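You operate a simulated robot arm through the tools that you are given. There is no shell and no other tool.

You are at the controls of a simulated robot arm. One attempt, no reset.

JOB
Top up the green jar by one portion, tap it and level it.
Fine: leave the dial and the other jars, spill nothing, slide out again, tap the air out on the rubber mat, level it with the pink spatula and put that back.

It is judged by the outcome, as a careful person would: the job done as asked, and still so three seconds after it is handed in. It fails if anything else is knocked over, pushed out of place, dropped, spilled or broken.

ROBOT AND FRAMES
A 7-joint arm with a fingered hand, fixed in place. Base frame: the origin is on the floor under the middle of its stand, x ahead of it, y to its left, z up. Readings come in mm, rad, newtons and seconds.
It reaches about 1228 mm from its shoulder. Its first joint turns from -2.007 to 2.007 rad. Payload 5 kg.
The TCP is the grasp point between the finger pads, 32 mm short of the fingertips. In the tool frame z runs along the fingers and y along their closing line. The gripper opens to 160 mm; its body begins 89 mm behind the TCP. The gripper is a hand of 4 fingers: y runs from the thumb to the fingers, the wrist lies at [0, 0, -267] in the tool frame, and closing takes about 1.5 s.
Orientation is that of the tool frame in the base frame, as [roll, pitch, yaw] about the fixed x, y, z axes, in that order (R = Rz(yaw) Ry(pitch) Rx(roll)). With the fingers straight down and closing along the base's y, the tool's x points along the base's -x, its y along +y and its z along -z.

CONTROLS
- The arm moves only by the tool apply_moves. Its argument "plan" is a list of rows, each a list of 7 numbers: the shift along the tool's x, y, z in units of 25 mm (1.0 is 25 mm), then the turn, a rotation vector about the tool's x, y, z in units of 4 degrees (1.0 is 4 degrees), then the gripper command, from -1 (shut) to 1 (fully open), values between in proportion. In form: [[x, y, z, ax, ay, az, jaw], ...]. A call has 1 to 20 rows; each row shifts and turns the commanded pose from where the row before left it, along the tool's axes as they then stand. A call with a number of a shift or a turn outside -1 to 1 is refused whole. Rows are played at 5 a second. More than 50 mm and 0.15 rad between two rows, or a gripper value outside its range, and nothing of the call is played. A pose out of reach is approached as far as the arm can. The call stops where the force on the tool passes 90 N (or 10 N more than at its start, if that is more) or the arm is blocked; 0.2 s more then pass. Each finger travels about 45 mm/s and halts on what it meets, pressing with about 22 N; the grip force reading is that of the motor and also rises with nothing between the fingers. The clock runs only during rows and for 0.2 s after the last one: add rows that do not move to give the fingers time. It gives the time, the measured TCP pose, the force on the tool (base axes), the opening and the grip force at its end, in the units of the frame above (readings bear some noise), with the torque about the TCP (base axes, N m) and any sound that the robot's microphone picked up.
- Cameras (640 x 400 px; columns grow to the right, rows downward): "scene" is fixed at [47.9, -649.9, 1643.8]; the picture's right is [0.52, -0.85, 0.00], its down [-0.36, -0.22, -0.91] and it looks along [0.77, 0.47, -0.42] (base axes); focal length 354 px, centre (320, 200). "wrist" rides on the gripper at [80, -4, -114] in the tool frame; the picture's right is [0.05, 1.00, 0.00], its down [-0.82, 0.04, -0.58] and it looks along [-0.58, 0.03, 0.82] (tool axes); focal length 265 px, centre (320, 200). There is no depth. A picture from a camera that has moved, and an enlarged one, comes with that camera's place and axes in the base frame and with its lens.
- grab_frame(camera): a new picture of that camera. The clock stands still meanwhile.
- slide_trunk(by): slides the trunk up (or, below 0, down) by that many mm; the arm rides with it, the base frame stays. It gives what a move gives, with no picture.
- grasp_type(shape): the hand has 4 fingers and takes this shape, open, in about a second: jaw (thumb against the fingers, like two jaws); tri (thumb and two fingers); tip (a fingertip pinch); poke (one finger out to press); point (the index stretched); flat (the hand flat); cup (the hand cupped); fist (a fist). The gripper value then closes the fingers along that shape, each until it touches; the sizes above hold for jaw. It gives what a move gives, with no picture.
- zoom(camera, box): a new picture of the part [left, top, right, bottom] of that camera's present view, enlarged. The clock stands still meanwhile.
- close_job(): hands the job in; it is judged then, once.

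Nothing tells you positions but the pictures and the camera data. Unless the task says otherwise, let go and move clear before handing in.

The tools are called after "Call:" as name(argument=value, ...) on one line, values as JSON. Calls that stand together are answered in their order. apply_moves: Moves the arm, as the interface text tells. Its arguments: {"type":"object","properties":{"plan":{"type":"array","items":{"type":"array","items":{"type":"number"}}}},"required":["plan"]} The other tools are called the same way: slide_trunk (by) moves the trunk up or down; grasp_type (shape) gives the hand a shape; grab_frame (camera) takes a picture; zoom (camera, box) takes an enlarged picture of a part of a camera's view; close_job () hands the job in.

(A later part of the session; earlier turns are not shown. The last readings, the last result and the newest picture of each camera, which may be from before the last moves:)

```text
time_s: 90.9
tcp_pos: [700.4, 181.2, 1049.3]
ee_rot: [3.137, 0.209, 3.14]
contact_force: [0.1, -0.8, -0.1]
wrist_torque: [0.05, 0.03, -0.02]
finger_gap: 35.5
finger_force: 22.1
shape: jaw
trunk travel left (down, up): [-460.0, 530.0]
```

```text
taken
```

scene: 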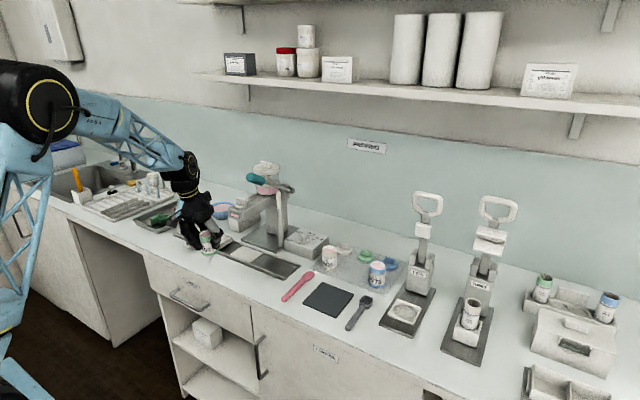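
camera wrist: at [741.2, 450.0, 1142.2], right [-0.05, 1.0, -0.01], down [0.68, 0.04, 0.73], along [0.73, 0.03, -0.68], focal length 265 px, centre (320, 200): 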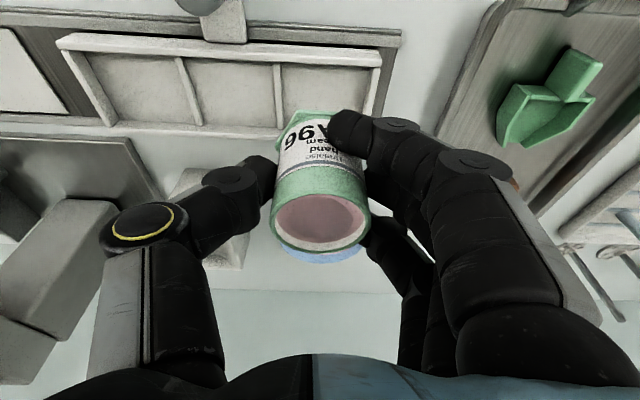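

Call:
apply_moves(plan=[[0, -0.5, 0, 0, 0, 0, -1], [0, -0.8, 0, 0, 0, 0, -1], [0, -1, 0, 0, 0, 0, -1], [0, -1, 0, 0, 0, 0, -1], [0, -1, 0, 0, 0, 0, -1], [0, -1, 0, 0, 0, 0, -1], [0, -1, 0, 0, 0, 0, -1], [0, -1, 0, 0, 0, 0, -1], [0, -1, 0, 0, 0, 0, -1], [0, -1, 0, 0, 0, 0, -1], [0, -1, 0, 0, 0, 0, -1], [0, -1, 0, 0, 0, 0, -1], [0, -1, 0, 0, 0, 0, -1], [0, -1, 0, 0, 0, 0, -1], [0, -1, 0, 0, 0, 0, -1], [0, -0.8, 0, 0, 0, 0, -1], [0, -0.5, 0, 0, 0, 0, -1], [0, -0.2, 0, 0, 0, 0, -1]])

Call:
grab_frame(camera="wrist")

Call:
zoom(camera="scene", box=[220, 180, 420, 340])

```text
time_s: 94.7
tcp_pos: [699.1, -214.3, 1045.6]
ee_rot: [3.14, 0.209, -3.141]
contact_force: [0.0, 0.3, -2.0]
wrist_torque: [-0.03, 0.0, -0.01]
finger_gap: 35.7
finger_force: 22.1
shape: jaw
trunk travel left (down, up): [-460.0, 530.0]
```

```text
taken
camera wrist: at [597.9, -218.0, 1140.6], right [-0.05, 1.0, -0.01], down [0.68, 0.04, 0.73], along [0.73, 0.03, -0.68], focal length 265 px, centre (320, 200)
```

wrist: 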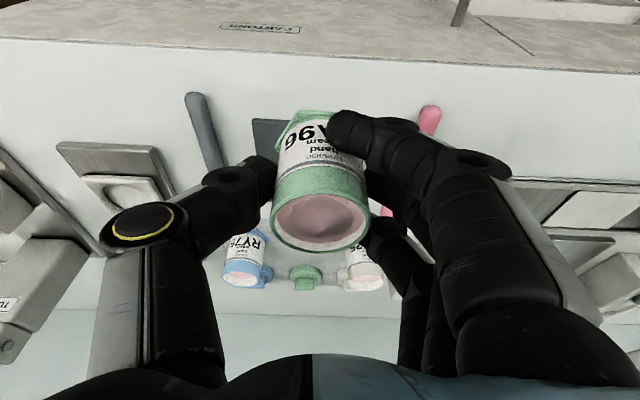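

```text
2.50 times, centred on (320, 260) of scene
camera zoom: at [47.9, -649.9, 1643.8], right [0.52, -0.85, 0.0], down [-0.36, -0.22, -0.91], along [0.77, 0.47, -0.42], focal length 885 px, centre (320, 50)
```

zoom: 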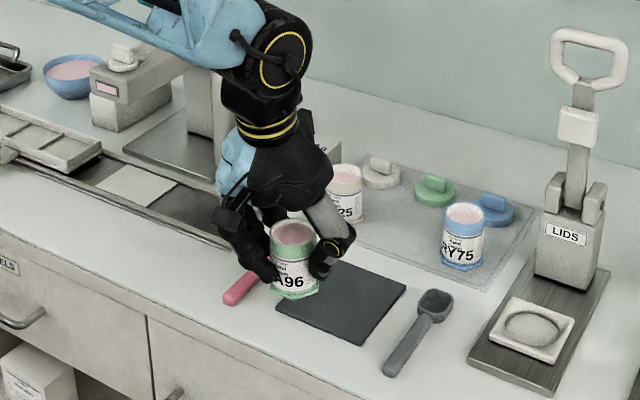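

Call:
apply_moves(plan=[[-0.4, 0, 0.085, 0, 0, 0, -1], [-0.8, 0, 0.171, 0, 0, 0, -1], [-0.95, 0, 0.203, 0, 0, 0, -1], [-0.8, 0, 0.171, 0, 0, 0, -1], [-0.5, 0, 0.107, 0, 0, 0, -1], [-0.25, 0, 0.053, 0, 0, 0, -1], [0.042, 0, 0.196, 0, 0, 0, -1], [0.1045, 0, 0.489, 0, 0, 0, -1], [0.1045, 0, 0.489, 0, 0, 0, -1], [0.1045, 0, 0.489, 0, 0, 0, -1], [0.042, 0, 0.196, 0, 0, 0, -1]])

Call:
zoom(camera="scene", box=[260, 210, 400, 330])

Call:
grab_frame(camera="wrist")

```text
time_s: 97.1
tcp_pos: [793.9, -215.1, 1000.1]
ee_rot: [3.139, 0.211, 3.139]
contact_force: [-0.1, -0.4, -0.7]
wrist_torque: [0.0, -0.01, 0.04]
finger_gap: 35.4
finger_force: 22.1
shape: jaw
trunk travel left (down, up): [-460.0, 530.0]
```

```text
3.33 times, centred on (330, 270) of scene
camera zoom: at [47.9, -649.9, 1643.8], right [0.52, -0.85, 0.0], down [-0.36, -0.22, -0.91], along [0.77, 0.47, -0.42], focal length 1180 px, centre (287, -33)
```

zoom: 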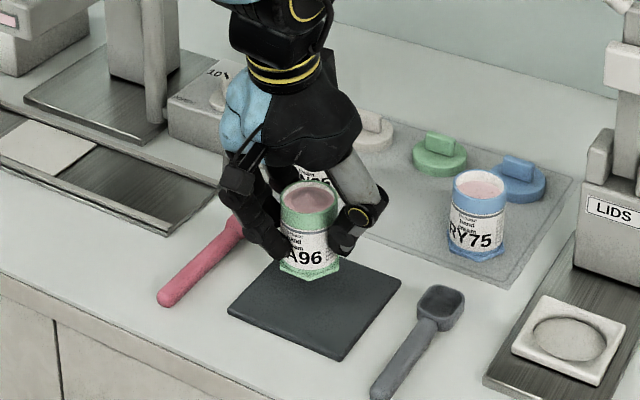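

```text
taken
camera wrist: at [692.1, -217.8, 1094.0], right [-0.05, 1.0, -0.01], down [0.68, 0.04, 0.74], along [0.73, 0.03, -0.68], focal length 265 px, centre (320, 200)
```

wrist: 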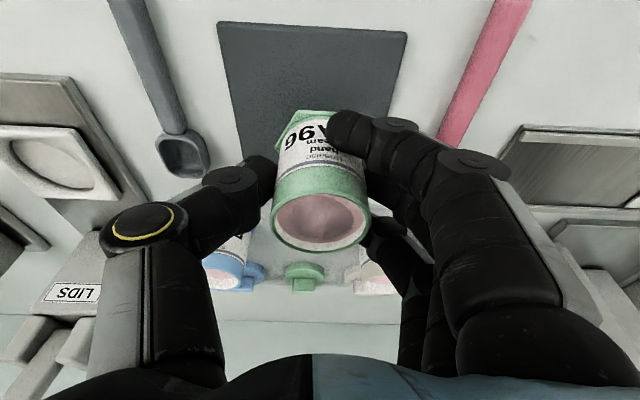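

The jar is over the mat with about 30 mm to go. I'll lower to first contact in small steps.

Call:
apply_moves(plan=[[0.0836, -0.1, 0.391, 0, 0, 0, -1], [0.0836, -0.1, 0.391, 0, 0, 0, -1], [0.025, 0, 0.117, 0, 0, 0, -1], [0.017, 0, 0.078, 0, 0, 0, -1], [0.017, 0, 0.078, 0, 0, 0, -1]])

Call:
zoom(camera="scene", box=[290, 230, 370, 300])

```text
time_s: 98.3
tcp_pos: [793.8, -218.1, 973.9]
ee_rot: [3.139, 0.211, 3.141]
contact_force: [-0.5, 0.2, -1.7]
wrist_torque: [-0.01, 0.0, 0.01]
finger_gap: 35.5
finger_force: 21.5
shape: jaw
trunk travel left (down, up): [-460.0, 530.0]
```

```text
5.71 times, centred on (330, 265) of scene
camera zoom: at [47.9, -649.9, 1643.8], right [0.52, -0.85, 0.0], down [-0.36, -0.22, -0.91], along [0.77, 0.47, -0.42], focal length 2023 px, centre (263, -171)
```

zoom: 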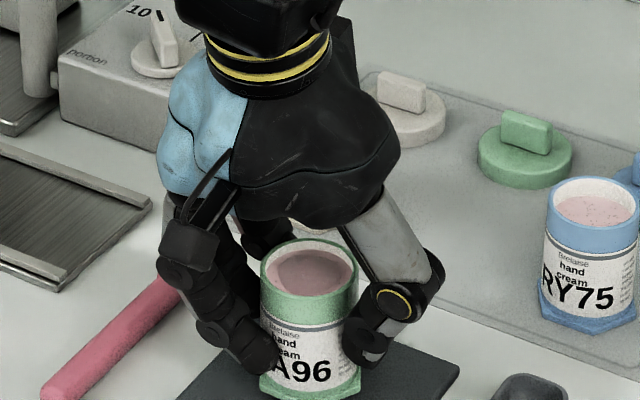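

Call:
apply_moves(plan=[[0.0167, 0, 0.078, 0, 0, 0, -1], [0.0167, 0, 0.078, 0, 0, 0, -1], [0.0084, 0, 0.039, 0, 0, 0, -1]])

Call:
zoom(camera="scene", box=[290, 240, 370, 310])

```text
time_s: 99.1
tcp_pos: [793.1, -218.1, 969.4]
ee_rot: [3.14, 0.21, 3.138]
contact_force: [0.8, 0.1, -1.2]
wrist_torque: [0.01, -0.02, -0.02]
finger_gap: 35.7
finger_force: 22.1
shape: jaw
trunk travel left (down, up): [-460.0, 530.0]
```

```text
5.71 times, centred on (330, 275) of scene
camera zoom: at [47.9, -649.9, 1643.8], right [0.52, -0.85, 0.0], down [-0.36, -0.22, -0.91], along [0.77, 0.47, -0.42], focal length 2023 px, centre (263, -229)
```

zoom: 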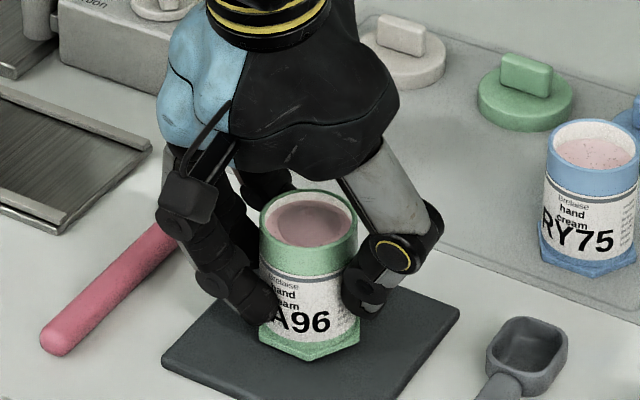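

Call:
apply_moves(plan=[[0.0125, 0, 0.0587, 0, 0, 0, -1], [0.0125, 0, 0.0587, 0, 0, 0, -1], [0.0084, 0, 0.039, 0, 0, 0, -1]])

```text
time_s: 99.9
tcp_pos: [794.3, -220.8, 965.4]
ee_rot: [3.139, 0.212, 3.139]
contact_force: [0.7, -0.4, 6.6]
wrist_torque: [0.12, 0.16, 0.04]
finger_gap: 35.6
finger_force: 21.8
shape: jaw
trunk travel left (down, up): [-460.0, 530.0]
```

The jar base touches the mat at TCP z≈965.5 with 6.6 N. Now one tap: up 15 mm and briskly back down, checking force and sound.

Call:
apply_moves(plan=[[-0.0627, 0, -0.2935, 0, 0, 0, -1], [-0.0627, 0, -0.2935, 0, 0, 0, -1], [0, 0, 0, 0, 0, 0, -1], [0.1254, 0, 0.587, 0, 0, 0, -1], [0, 0, 0, 0, 0, 0, -1]])

Call:
zoom(camera="scene", box=[290, 240, 370, 310])

```text
time_s: 101.1
tcp_pos: [793.1, -218.8, 965.5]
ee_rot: [3.141, 0.212, 3.141]
contact_force: [0.8, -0.7, 7.6]
wrist_torque: [0.08, 0.09, -0.02]
finger_gap: 35.7
finger_force: 22.4
shape: jaw
trunk travel left (down, up): [-460.0, 530.0]
```

```text
5.71 times, centred on (330, 275) of scene
camera zoom: at [47.9, -649.9, 1643.8], right [0.52, -0.85, 0.0], down [-0.36, -0.22, -0.91], along [0.77, 0.47, -0.42], focal length 2023 px, centre (263, -229)
```

zoom: 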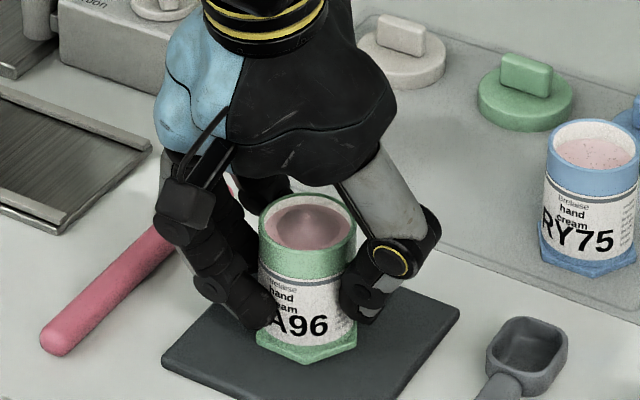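

That tap was gentle with no sound. I'll do firmer taps from 25 mm in one row.

Call:
apply_moves(plan=[[-0.1045, 0, -0.489, 0, 0, 0, -1], [-0.1045, 0, -0.489, 0, 0, 0, -1], [0, 0, 0, 0, 0, 0, -1], [0.209, 0, 0.978, 0, 0, 0, -1], [0, 0, 0, 0, 0, 0, -1], [0, 0, 0, 0, 0, 0, -1]])

Call:
zoom(camera="scene", box=[290, 240, 370, 310])

```text
time_s: 102.5
tcp_pos: [794.6, -216.9, 965.9]
ee_rot: [3.139, 0.211, 3.142]
contact_force: [0.3, -0.6, 5.3]
wrist_torque: [0.1, 0.16, 0.0]
finger_gap: 35.9
finger_force: 22.3
shape: jaw
trunk travel left (down, up): [-460.0, 530.0]
```

```text
5.71 times, centred on (330, 275) of scene
camera zoom: at [47.9, -649.9, 1643.8], right [0.52, -0.85, 0.0], down [-0.36, -0.22, -0.91], along [0.77, 0.47, -0.42], focal length 2023 px, centre (263, -229)
```

zoom: 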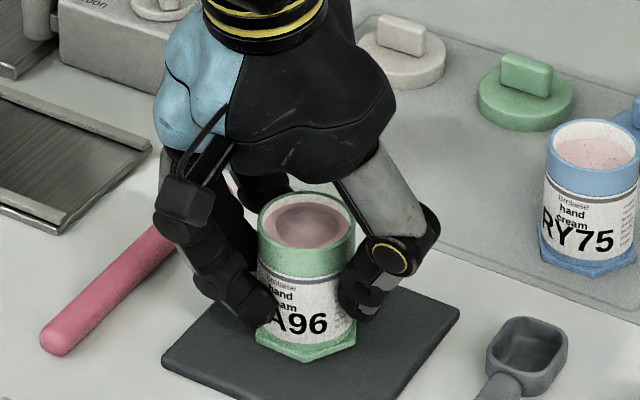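

Call:
apply_moves(plan=[[-0.0961, 0, -0.45, 0, 0, 0, -1], [-0.0961, 0, -0.45, 0, 0, 0, -1], [0, 0, 0, 0, 0, 0, -1], [0.209, 0, 0.978, 0, 0, 0, -1], [0, 0, 0, 0, 0, 0, -1], [-0.1045, 0, -0.489, 0, 0, 0, -1], [-0.1045, 0, -0.489, 0, 0, 0, -1], [0, 0, 0, 0, 0, 0, -1], [0.209, 0, 0.978, 0, 0, 0, -1], [0, 0, 0, 0, 0, 0, -1]])

Call:
zoom(camera="scene", box=[290, 240, 370, 310])

Call:
zoom(camera="wrist", box=[250, 90, 390, 260])

```text
time_s: 104.7
tcp_pos: [793.6, -219.6, 964.8]
ee_rot: [3.138, 0.212, -3.141]
contact_force: [3.3, -0.5, 15.1]
wrist_torque: [0.12, 0.1, -0.03]
finger_gap: 36.3
finger_force: 22.5
shape: jaw
trunk travel left (down, up): [-460.0, 530.0]
```

```text
5.71 times, centred on (330, 275) of scene
camera zoom: at [47.9, -649.9, 1643.8], right [0.52, -0.85, 0.0], down [-0.36, -0.22, -0.91], along [0.77, 0.47, -0.42], focal length 2023 px, centre (263, -229)
```

zoom: 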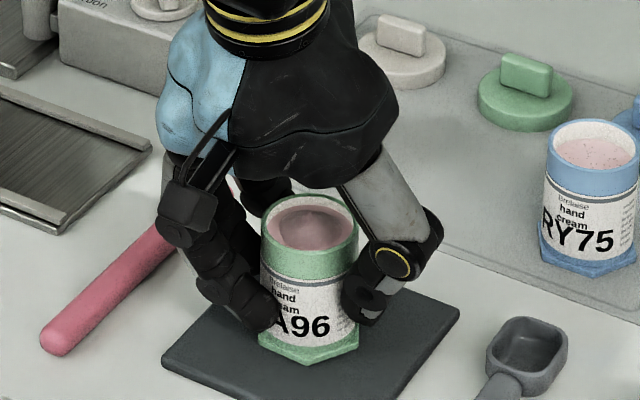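

```text
2.35 times, centred on (320, 175) of wrist
camera zoom: at [691.4, -222.8, 1058.2], right [-0.05, 1.0, -0.01], down [0.67, 0.04, 0.74], along [0.74, 0.03, -0.68], focal length 624 px, centre (320, 259)
```

zoom: 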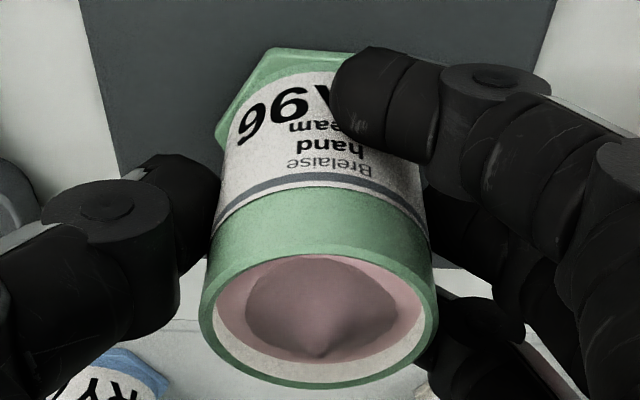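

The mound with its peak is clearly visible and the jar is undamaged. I'll do two slightly firmer taps to be sure the air is out.

Call:
apply_moves(plan=[[-0.146, 0, -0.685, 0, 0, 0, -1], [-0.146, 0, -0.685, 0, 0, 0, -1], [0, 0, 0, 0, 0, 0, -1], [0.083, 0, 0.392, 0, 0, 0, -1], [0.209, 0, 0.978, 0, 0, 0, -1], [0, 0, 0, 0, 0, 0, -1], [-0.146, 0, -0.685, 0, 0, 0, -1], [-0.146, 0, -0.685, 0, 0, 0, -1], [0, 0, 0, 0, 0, 0, -1], [0.083, 0, 0.392, 0, 0, 0, -1], [0.209, 0, 0.978, 0, 0, 0, -1], [0, 0, 0, 0, 0, 0, -1]])

Call:
zoom(camera="wrist", box=[250, 90, 390, 260])

```text
time_s: 107.3
tcp_pos: [794.5, -218.0, 964.3]
ee_rot: [3.138, 0.214, -3.141]
contact_force: [2.1, -0.5, 14.8]
wrist_torque: [0.11, 0.13, -0.01]
finger_gap: 36.2
finger_force: 22.8
shape: jaw
trunk travel left (down, up): [-460.0, 530.0]
```

```text
2.35 times, centred on (320, 175) of wrist
camera zoom: at [691.6, -222.7, 1058.1], right [-0.05, 1.0, -0.01], down [0.67, 0.04, 0.74], along [0.74, 0.03, -0.68], focal length 624 px, centre (320, 259)
```

zoom: 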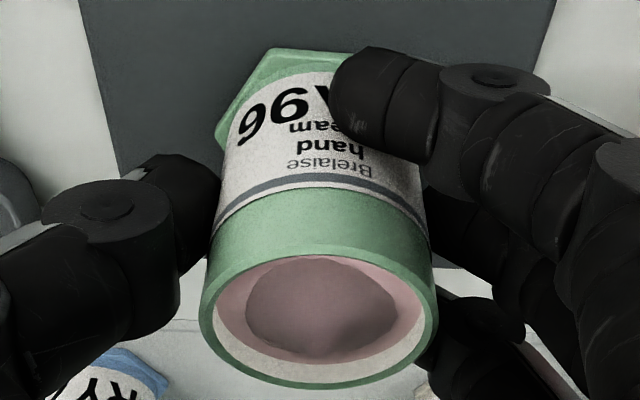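

The pointed peak has slumped, so the firmer taps work. I'll do two more and compare.

Call:
apply_moves(plan=[[-0.146, 0, -0.685, 0, 0, 0, -1], [-0.146, 0, -0.685, 0, 0, 0, -1], [0, 0, 0, 0, 0, 0, -1], [0.083, 0, 0.392, 0, 0, 0, -1], [0.209, 0, 0.978, 0, 0, 0, -1], [0, 0, 0, 0, 0, 0, -1], [-0.146, 0, -0.685, 0, 0, 0, -1], [-0.146, 0, -0.685, 0, 0, 0, -1], [0, 0, 0, 0, 0, 0, -1], [0.083, 0, 0.392, 0, 0, 0, -1], [0.209, 0, 0.978, 0, 0, 0, -1], [0, 0, 0, 0, 0, 0, -1]])

Call:
zoom(camera="wrist", box=[250, 90, 390, 260])

Call:
zoom(camera="scene", box=[290, 240, 370, 310])

```text
time_s: 109.9
tcp_pos: [793.0, -218.0, 964.1]
ee_rot: [3.139, 0.214, 3.14]
contact_force: [2.6, -2.1, 16.6]
wrist_torque: [0.08, 0.17, -0.02]
finger_gap: 36.0
finger_force: 21.4
shape: jaw
trunk travel left (down, up): [-460.0, 530.0]
```

```text
2.35 times, centred on (320, 175) of wrist
camera zoom: at [690.8, -221.4, 1057.8], right [-0.05, 1.0, -0.01], down [0.67, 0.04, 0.74], along [0.74, 0.03, -0.68], focal length 624 px, centre (320, 259)
```

zoom: 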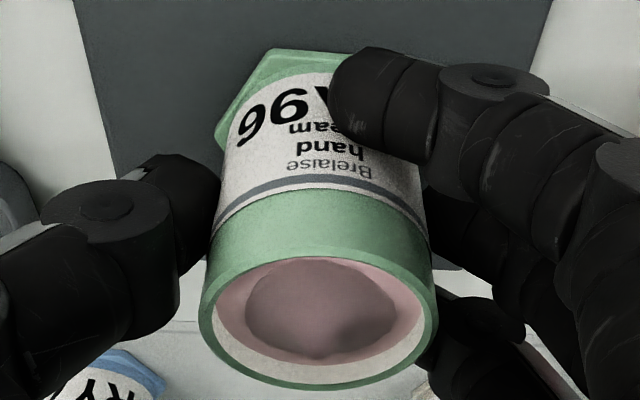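

```text
5.71 times, centred on (330, 275) of scene
camera zoom: at [47.9, -649.9, 1643.8], right [0.52, -0.85, 0.0], down [-0.36, -0.22, -0.91], along [0.77, 0.47, -0.42], focal length 2023 px, centre (263, -229)
```

zoom: 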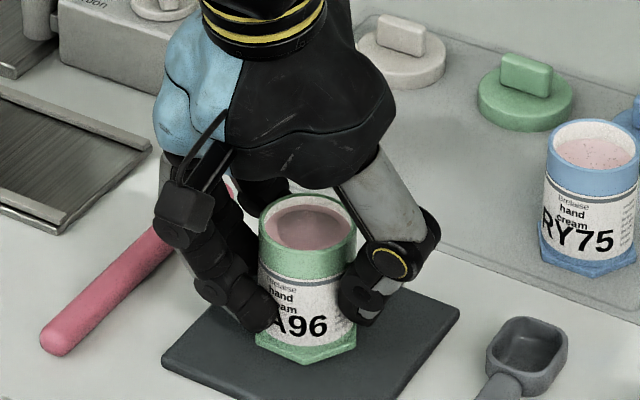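

The mound has settled and the jar stands flat on the mat. I'll ease the pressure, open gently and lift away.

Call:
apply_moves(plan=[[-0.0167, 0, -0.078, 0, 0, 0, -1], [0, 0, 0, 0, 0, 0, -0.4], [0, 0, 0, 0, 0, 0, -0.2], [0, 0, 0, 0, 0, 0, 0], [0, 0, 0, 0, 0, 0, 0.1], [0, 0, 0, 0, 0, 0, 0.1], [0, 0, 0, 0, 0, 0, 0.1]])

Call:
grab_frame(camera="wrist")

Call:
zoom(camera="scene", box=[270, 230, 390, 320])

```text
time_s: 111.5
tcp_pos: [793.8, -218.3, 964.8]
ee_rot: [3.14, 0.211, 3.139]
contact_force: [-0.8, 0.6, -0.5]
wrist_torque: [0.0, 0.05, -0.03]
finger_gap: 87.0
finger_force: 0.1
shape: jaw
trunk travel left (down, up): [-460.0, 530.0]
```

```text
taken
camera wrist: at [691.7, -221.9, 1057.9], right [-0.05, 1.0, -0.01], down [0.68, 0.04, 0.73], along [0.73, 0.03, -0.68], focal length 265 px, centre (320, 200)
```

wrist: 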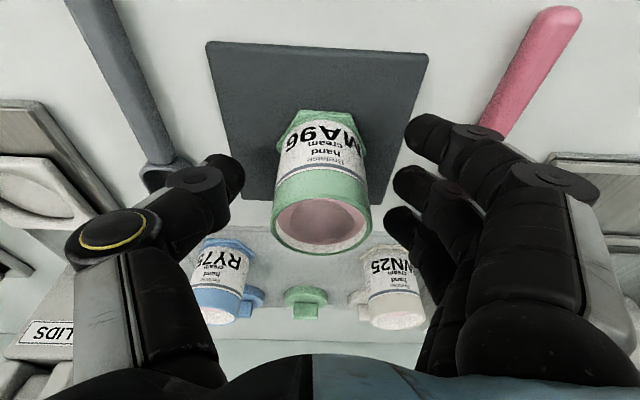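

```text
4.44 times, centred on (330, 275) of scene
camera zoom: at [47.9, -649.9, 1643.8], right [0.52, -0.85, 0.0], down [-0.36, -0.22, -0.91], along [0.77, 0.47, -0.42], focal length 1573 px, centre (276, -133)
```

zoom: 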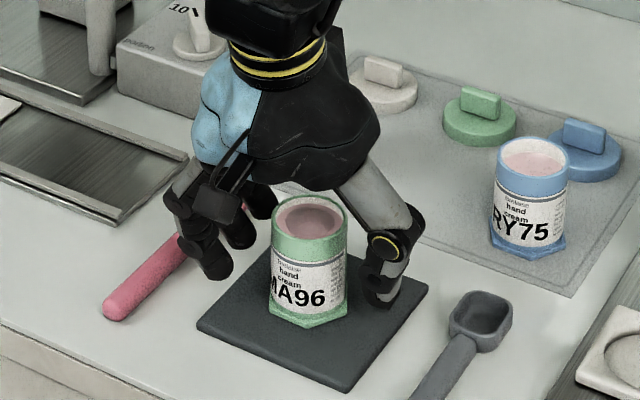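

The jar stands freely at about (797, -217) with its rim near z≈973. Next I'll rise clear, go vertical and look at the spatula.

Call:
apply_moves(plan=[[-0.1045, 0, -0.489, 0, 0, 0, 0.1], [-0.209, 0, -0.978, 0, 0, 0, 0.1], [-0.209, 0, -0.978, 0, 0, 0, 0.1], [-0.209, 0, -0.978, 0, 0, 0, 0.1], [-0.209, 0, -0.978, 0, 0, 0, 0.1], [-0.209, 0, -0.978, 0, 0, 0, 0.1], [0, 0, 0, 0, 1, 0, 0.1], [0, 0, 0, 0, 1, 0, 0.1], [0, 0, 0, 0, 1, 0, 0.1], [0.8, 1, 0, 0, 0, 0, 0.1], [0.8, 1, 0, 0, 0, 0, 0.1], [0.8, 1, 0, 0, 0, 0, 0.1], [0.2, 1, 0, 0, 0, 0, 0.1], [0, 0.4, 0, 0, 0, 0, 0.1]])

Call:
grab_frame(camera="wrist")

Call:
zoom(camera="scene", box=[270, 230, 390, 320])

```text
time_s: 114.5
tcp_pos: [729.0, -109.3, 1103.2]
ee_rot: [3.14, 0.001, 3.139]
contact_force: [-0.5, -0.3, -0.3]
wrist_torque: [-0.01, 0.0, 0.0]
finger_gap: 87.5
finger_force: 0.0
shape: jaw
trunk travel left (down, up): [-460.0, 530.0]
```

```text
taken
camera wrist: at [648.8, -112.9, 1215.1], right [-0.05, 1.0, 0.0], down [0.81, 0.04, 0.58], along [0.58, 0.03, -0.82], focal length 265 px, centre (320, 200)
```

wrist: 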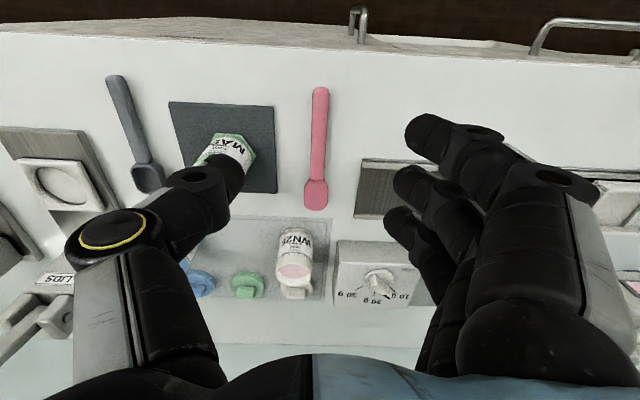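

```text
4.44 times, centred on (330, 275) of scene
camera zoom: at [47.9, -649.9, 1643.8], right [0.52, -0.85, 0.0], down [-0.36, -0.22, -0.91], along [0.77, 0.47, -0.42], focal length 1573 px, centre (276, -133)
```

zoom: 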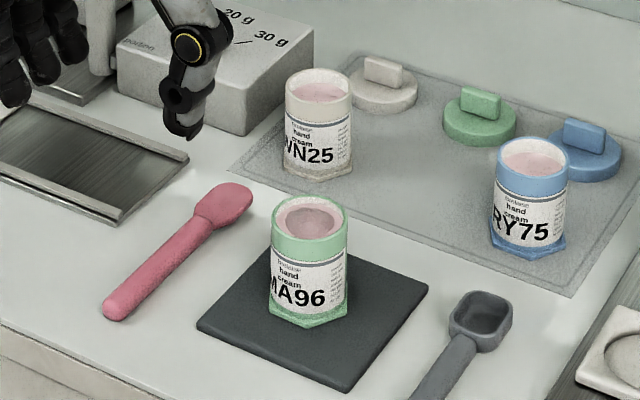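

Call:
zoom(camera="wrist", box=[160, 70, 400, 230])

Call:
zoom(camera="scene", box=[270, 255, 330, 305])

Call:
zoom(camera="scene", box=[315, 260, 355, 300])

```text
2.50 times, centred on (280, 150) of wrist
camera zoom: at [648.8, -112.9, 1215.1], right [-0.05, 1.0, 0.0], down [0.81, 0.04, 0.58], along [0.58, 0.03, -0.82], focal length 664 px, centre (420, 325)
```

zoom: 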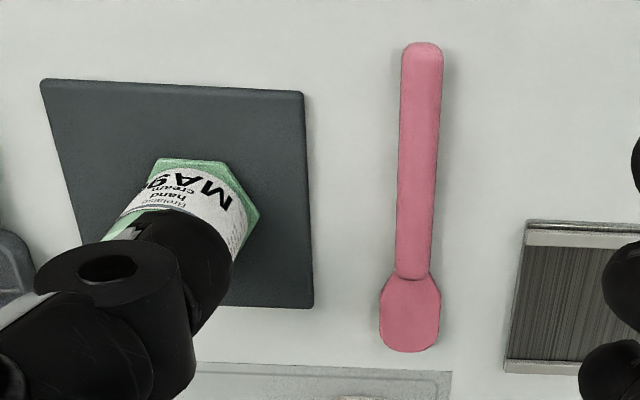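

```text
8.00 times, centred on (300, 280) of scene
camera zoom: at [47.9, -649.9, 1643.8], right [0.52, -0.85, 0.0], down [-0.36, -0.22, -0.91], along [0.77, 0.47, -0.42], focal length 2832 px, centre (480, -440)
```

zoom: 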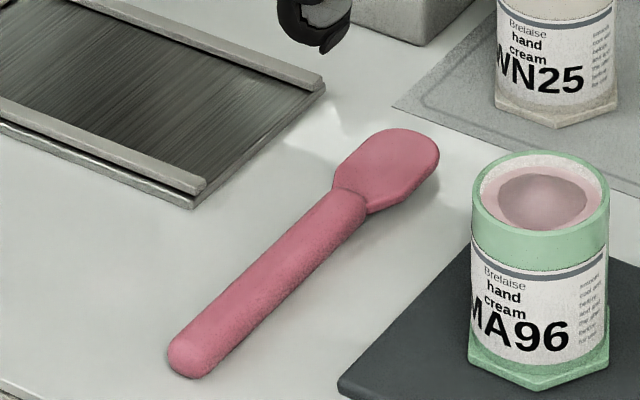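

```text
10.00 times, centred on (335, 280) of scene
camera zoom: at [47.9, -649.9, 1643.8], right [0.52, -0.85, 0.0], down [-0.36, -0.22, -0.91], along [0.77, 0.47, -0.42], focal length 3540 px, centre (170, -600)
```

zoom: 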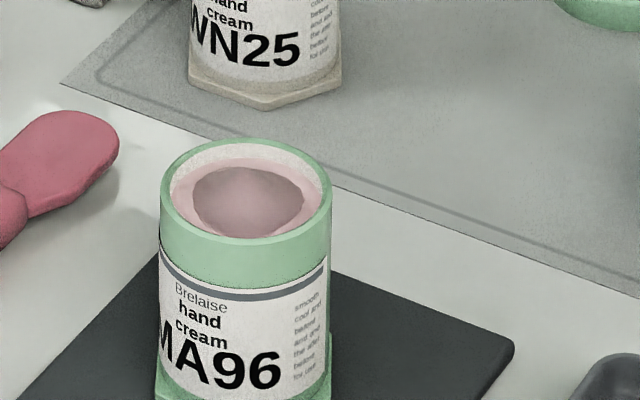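

The spatula lies along y≈-108 with a handle about 18 mm thick from x 715 to 833 and a 34 mm wide blade out to x≈881. I'll straddle the handle at x≈765 with a 50 mm opening, clear of the rail end and mat.

Call:
apply_moves(plan=[[-0.72, 0.02, 0, 0, 0, 0, -0.375], [-0.72, 0, 0, 0, 0, 0, -0.375], [0, 0, 1, 0, 0, 0, -0.375], [0, 0, 1, 0, 0, 0, -0.375], [0, 0, 1, 0, 0, 0, -0.375], [0, 0, 1, 0, 0, 0, -0.375], [0, 0, 0.9, 0, 0, 0, -0.375], [0, 0, 0.5, 0, 0, 0, -0.375]])

Call:
grab_frame(camera="wrist")

Call:
zoom(camera="scene", box=[250, 220, 370, 320])

```text
time_s: 116.3
tcp_pos: [765.0, -108.9, 966.4]
ee_rot: [-3.141, 0.0, 3.139]
contact_force: [-0.7, 0.3, 0.3]
wrist_torque: [-0.01, 0.03, 0.0]
finger_gap: 50.9
finger_force: 0.1
shape: jaw
trunk travel left (down, up): [-460.0, 530.0]
```

```text
taken
camera wrist: at [685.3, -112.6, 1079.5], right [-0.05, 1.0, 0.0], down [0.81, 0.04, 0.58], along [0.58, 0.03, -0.82], focal length 265 px, centre (320, 200)
```

wrist: 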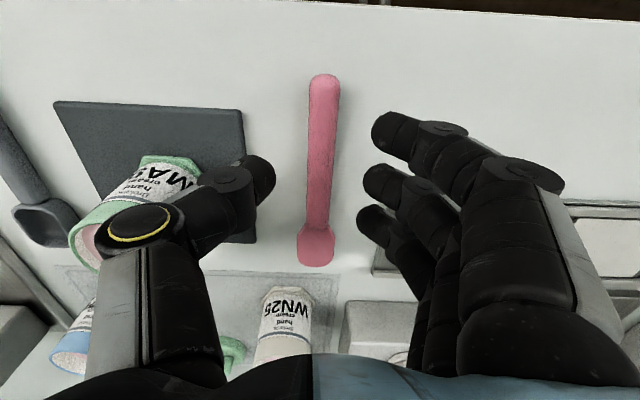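

```text
4.00 times, centred on (310, 270) of scene
camera zoom: at [47.9, -649.9, 1643.8], right [0.52, -0.85, 0.0], down [-0.36, -0.22, -0.91], along [0.77, 0.47, -0.42], focal length 1416 px, centre (360, -80)
```

zoom: 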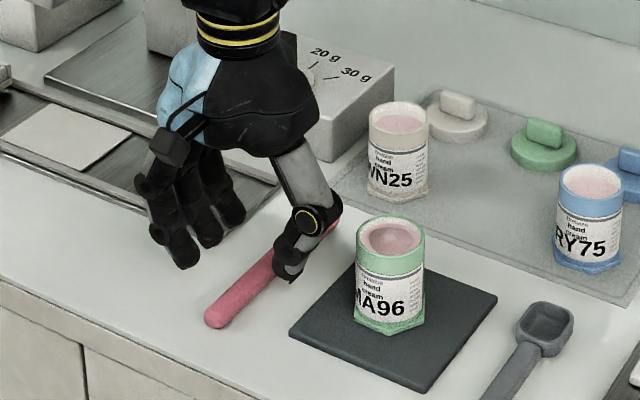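

The thumb knuckle would come close to the jar if I went straight down here. I'll shift the grip back to x≈752, narrow the opening to about 36 mm and descend in small steps.

Call:
apply_moves(plan=[[0.52, 0.02, 0, 0, 0, 0, -0.55], [0, 0, 0, 0, 0, 0, -0.55], [0, 0, 0.3, 0, 0, 0, -0.55], [0, 0, 0.3, 0, 0, 0, -0.55]])

Call:
grab_frame(camera="wrist")

Call:
zoom(camera="scene", box=[270, 230, 370, 310])

```text
time_s: 117.3
tcp_pos: [752.1, -107.4, 952.3]
ee_rot: [3.141, 0.002, 3.141]
contact_force: [-0.7, -0.4, -0.6]
wrist_torque: [-0.02, 0.0, -0.01]
finger_gap: 36.5
finger_force: 0.0
shape: jaw
trunk travel left (down, up): [-460.0, 530.0]
```

```text
taken
camera wrist: at [672.4, -111.8, 1064.9], right [-0.05, 1.0, 0.0], down [0.81, 0.04, 0.58], along [0.58, 0.03, -0.82], focal length 265 px, centre (320, 200)
```

wrist: 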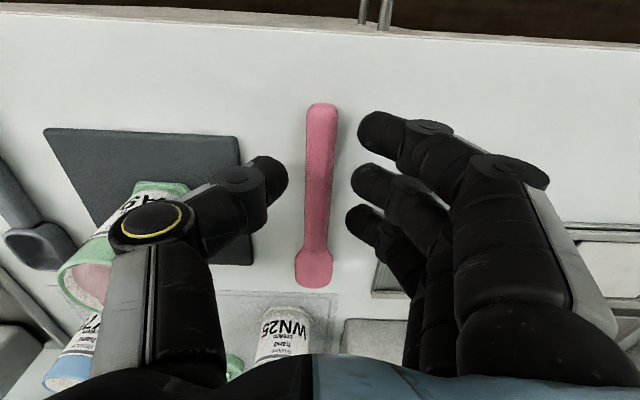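

```text
5.00 times, centred on (320, 270) of scene
camera zoom: at [47.9, -649.9, 1643.8], right [0.52, -0.85, 0.0], down [-0.36, -0.22, -0.91], along [0.77, 0.47, -0.42], focal length 1770 px, centre (320, -150)
```

zoom: 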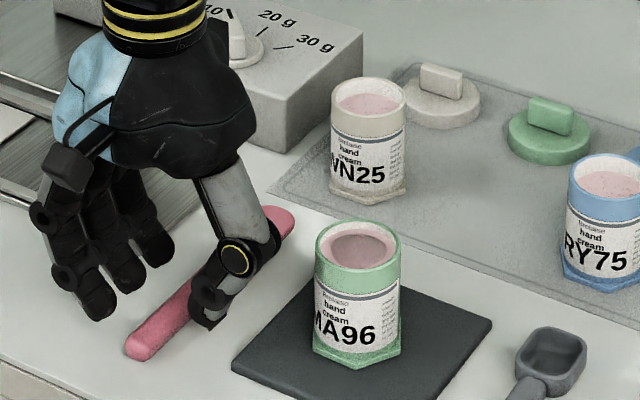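

Call:
apply_moves(plan=[[0, 0, 0.2, 0, 0, 0, -0.55], [0, 0, 0.16, 0, 0, 0, -0.55], [0, 0, 0.1, 0, 0, 0, -0.55]])

Call:
zoom(camera="scene", box=[270, 240, 350, 310])

Call:
zoom(camera="wrist", box=[240, 80, 440, 300])

```text
time_s: 118.1
tcp_pos: [751.5, -107.1, 940.6]
ee_rot: [3.14, -0.001, -3.141]
contact_force: [-0.5, -0.2, 0.4]
wrist_torque: [0.0, 0.01, 0.02]
finger_gap: 36.4
finger_force: 0.0
shape: jaw
trunk travel left (down, up): [-460.0, 530.0]
```

```text
5.71 times, centred on (310, 275) of scene
camera zoom: at [47.9, -649.9, 1643.8], right [0.52, -0.85, 0.0], down [-0.36, -0.22, -0.91], along [0.77, 0.47, -0.42], focal length 2023 px, centre (377, -229)
```

zoom: 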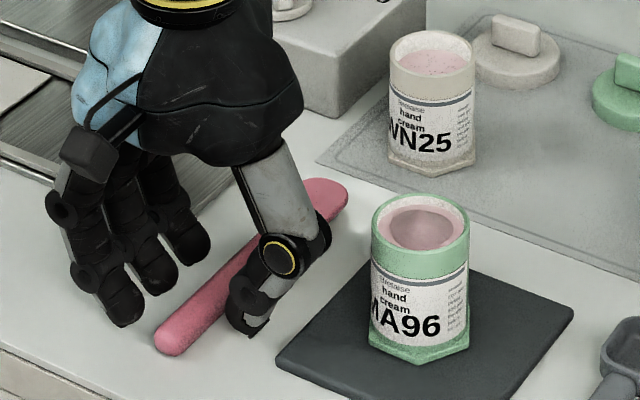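

```text
1.82 times, centred on (340, 190) of wrist
camera zoom: at [672.4, -111.1, 1052.9], right [-0.05, 1.0, 0.0], down [0.81, 0.04, 0.58], along [0.58, 0.03, -0.82], focal length 483 px, centre (284, 218)
```

zoom: 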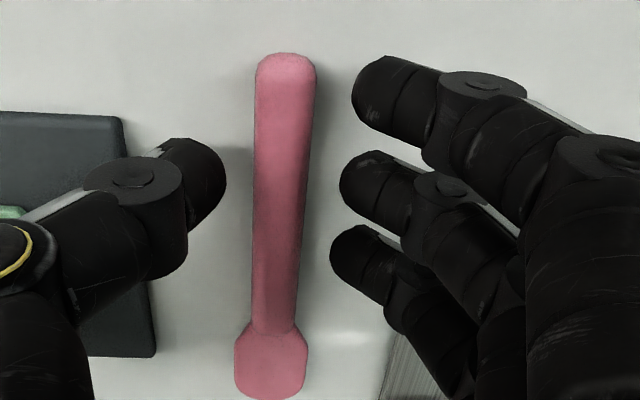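

Call:
apply_moves(plan=[[0, 0, 0.08, 0, 0, 0, -0.55], [0, 0, 0.06, 0, 0, 0, -0.55]])

```text
time_s: 118.7
tcp_pos: [752.2, -107.2, 936.4]
ee_rot: [3.139, 0.002, -3.141]
contact_force: [-0.3, 0.8, 0.6]
wrist_torque: [-0.03, 0.04, 0.01]
finger_gap: 36.4
finger_force: 0.1
shape: jaw
trunk travel left (down, up): [-460.0, 530.0]
```

Call:
apply_moves(plan=[[0, 0, 0, 0, 0, 0, -0.65], [0, 0, 0, 0, 0, 0, -0.75], [0, 0, 0, 0, 0, 0, -0.85], [0, 0, 0, 0, 0, 0, -1], [0, 0, 0, 0, 0, 0, -1], [0, 0, 0, 0, 0, 0, -1], [0, 0, 0, 0, 0, 0, -1]])

Call:
zoom(camera="wrist", box=[240, 80, 440, 300])

Call:
zoom(camera="scene", box=[270, 240, 350, 310])

```text
time_s: 120.3
tcp_pos: [751.4, -107.7, 935.8]
ee_rot: [3.14, 0.003, -3.141]
contact_force: [0.2, -0.4, -0.7]
wrist_torque: [0.02, -0.01, 0.02]
finger_gap: 14.0
finger_force: 22.4
shape: jaw
trunk travel left (down, up): [-460.0, 530.0]
```

```text
1.82 times, centred on (340, 190) of wrist
camera zoom: at [672.1, -111.6, 1049.4], right [-0.05, 1.0, 0.0], down [0.81, 0.04, 0.58], along [0.58, 0.03, -0.82], focal length 483 px, centre (284, 218)
```

zoom: 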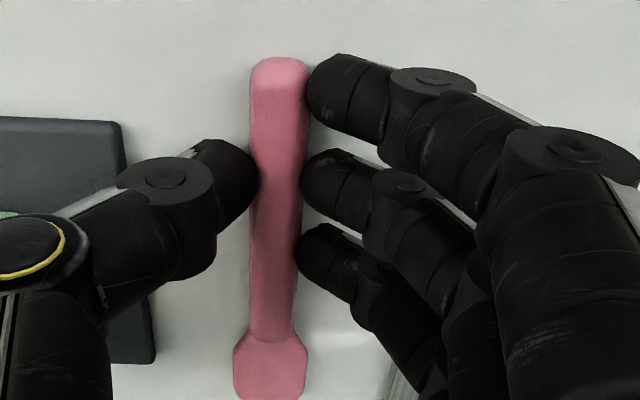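

```text
5.71 times, centred on (310, 275) of scene
camera zoom: at [47.9, -649.9, 1643.8], right [0.52, -0.85, 0.0], down [-0.36, -0.22, -0.91], along [0.77, 0.47, -0.42], focal length 2023 px, centre (377, -229)
```

zoom: 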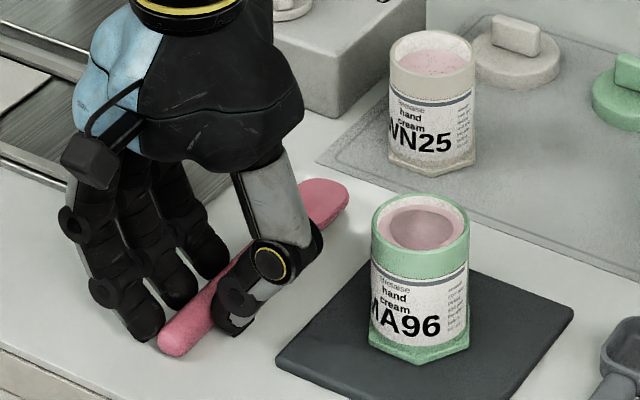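

The spatula is gripped (gap 14 mm; I'll remember TCP ≈ (751.8, -107.4, 936) for putting it back). Lifting straight up now.

Call:
apply_moves(plan=[[0, 0, -0.2, 0, 0, 0, -1], [0, 0, -0.5, 0, 0, 0, -1], [0, 0, -0.8, 0, 0, 0, -1], [0, 0, -0.8, 0, 0, 0, -1], [0, 0, -0.8, 0, 0, 0, -1], [0, 0, -0.8, 0, 0, 0, -1], [0, 0, -0.3, 0, 0, 0, -1]])

Call:
grab_frame(camera="wrist")

Call:
zoom(camera="scene", box=[260, 210, 380, 310])

```text
time_s: 121.9
tcp_pos: [753.1, -108.1, 1041.3]
ee_rot: [3.141, 0.004, 3.139]
contact_force: [-0.1, 0.7, 0.0]
wrist_torque: [0.01, 0.04, -0.01]
finger_gap: 13.9
finger_force: 22.0
shape: jaw
trunk travel left (down, up): [-460.0, 530.0]
```

```text
taken
camera wrist: at [672.8, -111.6, 1154.3], right [-0.05, 1.0, 0.0], down [0.81, 0.04, 0.58], along [0.58, 0.03, -0.82], focal length 265 px, centre (320, 200)
```

wrist: 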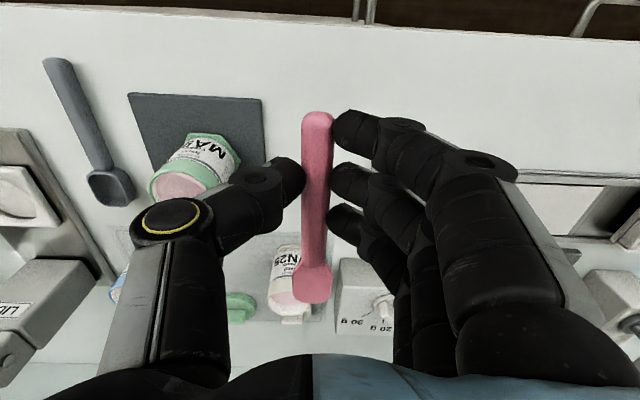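

```text
4.00 times, centred on (320, 260) of scene
camera zoom: at [47.9, -649.9, 1643.8], right [0.52, -0.85, 0.0], down [-0.36, -0.22, -0.91], along [0.77, 0.47, -0.42], focal length 1416 px, centre (320, -40)
```

zoom: 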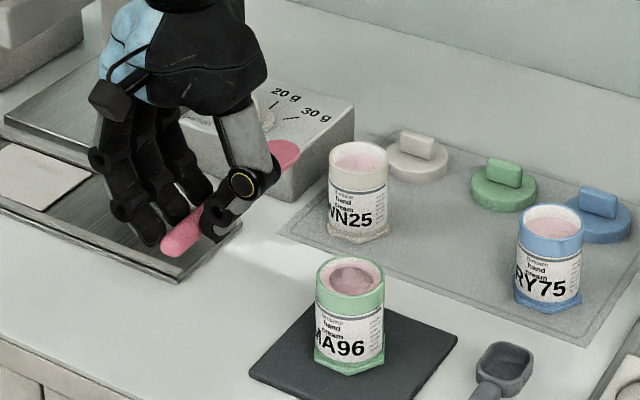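

The spatula is held level. I'll pull back so the blade lines up in x with the jar, starting on its left side.

Call:
apply_moves(plan=[[0.5, 0, 0, 0, 0, 0, -1], [0.8, 0, 0, 0, 0, 0, -1], [0.8, -0.3, 0, 0, 0, 0, -1], [0.38, -0.6, 0, 0, 0, 0, -1], [0, -0.6, 0, 0, 0, 0, -1], [0, -0.4, 0, 0, 0, 0, -1]])

Call:
grab_frame(camera="wrist")

Call:
zoom(camera="scene", box=[270, 220, 380, 310])

```text
time_s: 123.3
tcp_pos: [689.5, -154.6, 1042.7]
ee_rot: [3.141, 0.002, 3.141]
contact_force: [-0.3, 0.9, -0.3]
wrist_torque: [0.0, 0.02, -0.03]
finger_gap: 13.6
finger_force: 21.4
shape: jaw
trunk travel left (down, up): [-460.0, 530.0]
```

```text
taken
camera wrist: at [609.6, -159.6, 1155.7], right [-0.05, 1.0, 0.0], down [0.81, 0.04, 0.58], along [0.58, 0.03, -0.82], focal length 265 px, centre (320, 200)
```

wrist: 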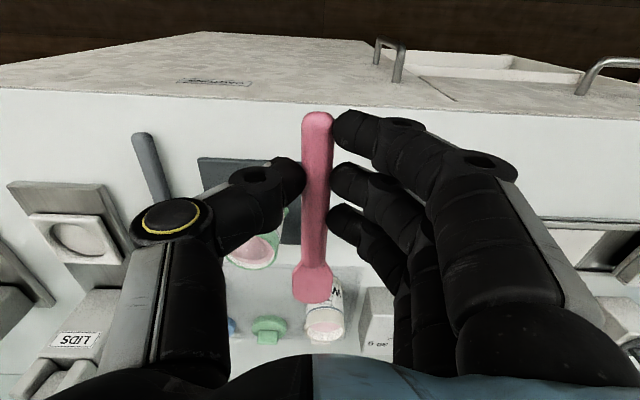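

```text
4.44 times, centred on (325, 265) of scene
camera zoom: at [47.9, -649.9, 1643.8], right [0.52, -0.85, 0.0], down [-0.36, -0.22, -0.91], along [0.77, 0.47, -0.42], focal length 1573 px, centre (298, -89)
```

zoom: 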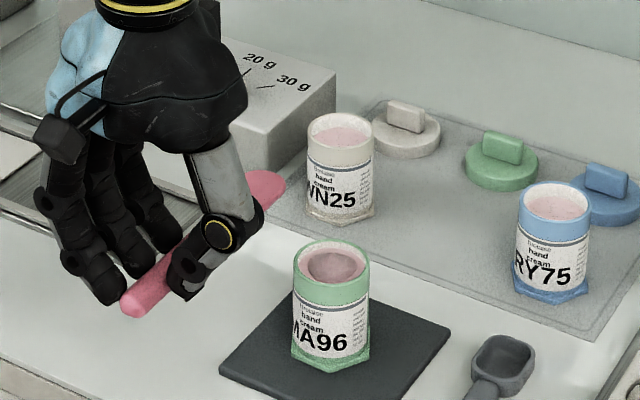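

Call:
apply_moves(plan=[[0, -0.6, 0, 0, 0, 0, -1], [0, -0.5, 0, 0, 0, 0, -1], [0, 0, 0.5, 0, 0, 0, -1], [0, 0, 0.5, 0, 0, 0, -1]])

Call:
grab_frame(camera="wrist")

Call:
zoom(camera="scene", box=[290, 230, 370, 300])

```text
time_s: 124.3
tcp_pos: [690.6, -183.0, 1016.4]
ee_rot: [3.141, 0.001, -3.14]
contact_force: [-0.5, 0.8, -0.2]
wrist_torque: [-0.01, 0.03, 0.0]
finger_gap: 13.8
finger_force: 22.3
shape: jaw
trunk travel left (down, up): [-460.0, 530.0]
```

```text
taken
camera wrist: at [610.2, -185.8, 1128.9], right [-0.05, 1.0, 0.0], down [0.81, 0.04, 0.58], along [0.58, 0.03, -0.82], focal length 265 px, centre (320, 200)
```

wrist: 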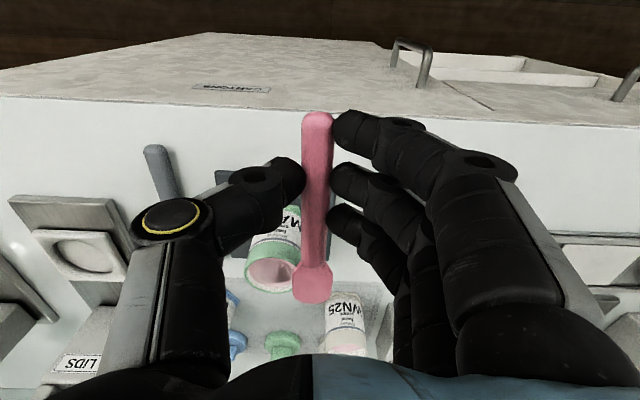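

```text
5.71 times, centred on (330, 265) of scene
camera zoom: at [47.9, -649.9, 1643.8], right [0.52, -0.85, 0.0], down [-0.36, -0.22, -0.91], along [0.77, 0.47, -0.42], focal length 2023 px, centre (263, -171)
```

zoom: 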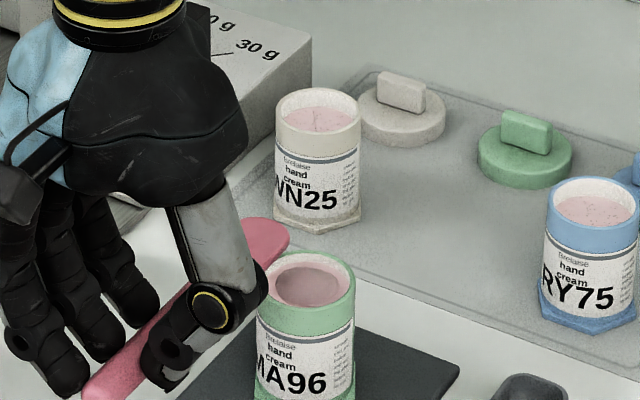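

The blade spans x≈766–821, overlapping the jar's left rim edge. I'll lower gently to find contact with the rim.

Call:
apply_moves(plan=[[0, 0, 0.12, 0, 0, 0, -1], [0, 0, 0.12, 0, 0, 0, -1], [0, 0, 0, 0, 0, 0, -1]])

Call:
zoom(camera="scene", box=[300, 240, 350, 290])

```text
time_s: 125.1
tcp_pos: [689.4, -182.5, 1009.7]
ee_rot: [3.139, 0.001, -3.14]
contact_force: [0.0, -0.1, -0.4]
wrist_torque: [-0.01, 0.01, 0.05]
finger_gap: 13.7
finger_force: 21.8
shape: jaw
trunk travel left (down, up): [-460.0, 530.0]
```

```text
8.00 times, centred on (325, 265) of scene
camera zoom: at [47.9, -649.9, 1643.8], right [0.52, -0.85, 0.0], down [-0.36, -0.22, -0.91], along [0.77, 0.47, -0.42], focal length 2832 px, centre (280, -320)
```

zoom: 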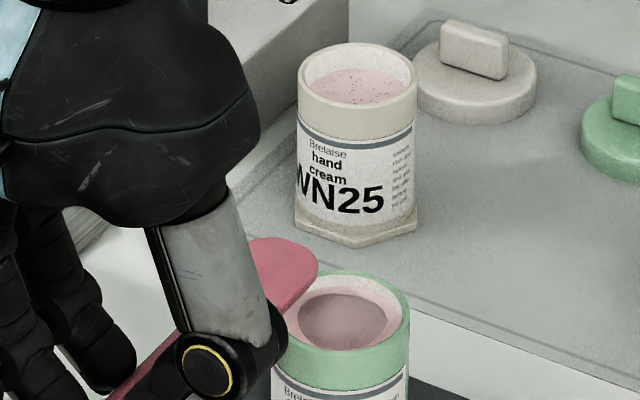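

Call:
apply_moves(plan=[[0, 0, 0.06, 0, 0, 0, -1], [0, 0, 0.06, 0, 0, 0, -1], [0, 0, 0, 0, 0, 0, -1]])

Call:
zoom(camera="scene", box=[300, 240, 350, 290])

```text
time_s: 125.9
tcp_pos: [689.2, -182.6, 1007.9]
ee_rot: [3.141, 0.001, 3.142]
contact_force: [0.1, -0.1, 0.7]
wrist_torque: [0.01, -0.15, 0.02]
finger_gap: 14.1
finger_force: 21.8
shape: jaw
trunk travel left (down, up): [-460.0, 530.0]
```

```text
8.00 times, centred on (325, 265) of scene
camera zoom: at [47.9, -649.9, 1643.8], right [0.52, -0.85, 0.0], down [-0.36, -0.22, -0.91], along [0.77, 0.47, -0.42], focal length 2832 px, centre (280, -320)
```

zoom: 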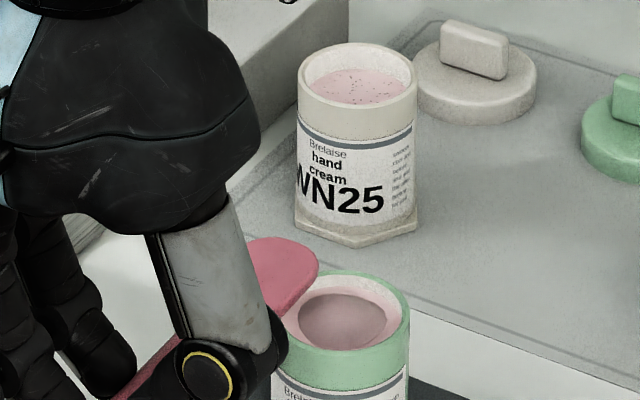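

The torque reading (-0.15 N·m) shows the blade just touching the rim. I'll raise it a hair so it won't push the jar over, then sweep slowly across the mouth.

Call:
apply_moves(plan=[[0, 0, -0.02, 0, 0, 0, -1], [0, -0.2, 0, 0, 0, 0, -1], [0, -0.2, 0, 0, 0, 0, -1], [0, -0.2, 0, 0, 0, 0, -1], [0, 0, 0, 0, 0, 0, -1]])

Call:
zoom(camera="scene", box=[300, 240, 360, 300])

Call:
zoom(camera="wrist", box=[220, 180, 380, 330])

```text
time_s: 127.1
tcp_pos: [689.2, -197.2, 1007.9]
ee_rot: [3.14, 0.0, 3.141]
contact_force: [0.0, 0.3, 0.2]
wrist_torque: [0.01, -0.1, 0.02]
finger_gap: 13.9
finger_force: 22.1
shape: jaw
trunk travel left (down, up): [-460.0, 530.0]
```

```text
6.67 times, centred on (330, 270) of scene
camera zoom: at [47.9, -649.9, 1643.8], right [0.52, -0.85, 0.0], down [-0.36, -0.22, -0.91], along [0.77, 0.47, -0.42], focal length 2360 px, centre (253, -267)
```

zoom: 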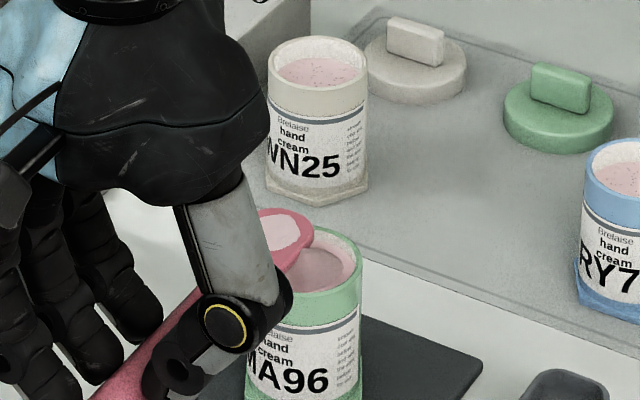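

```text
2.67 times, centred on (300, 255) of wrist
camera zoom: at [609.8, -201.6, 1120.8], right [-0.05, 1.0, 0.0], down [0.81, 0.04, 0.58], along [0.58, 0.03, -0.82], focal length 708 px, centre (373, 53)
```

zoom: 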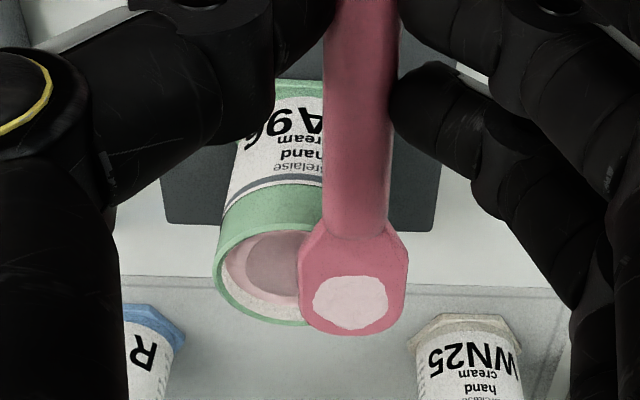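

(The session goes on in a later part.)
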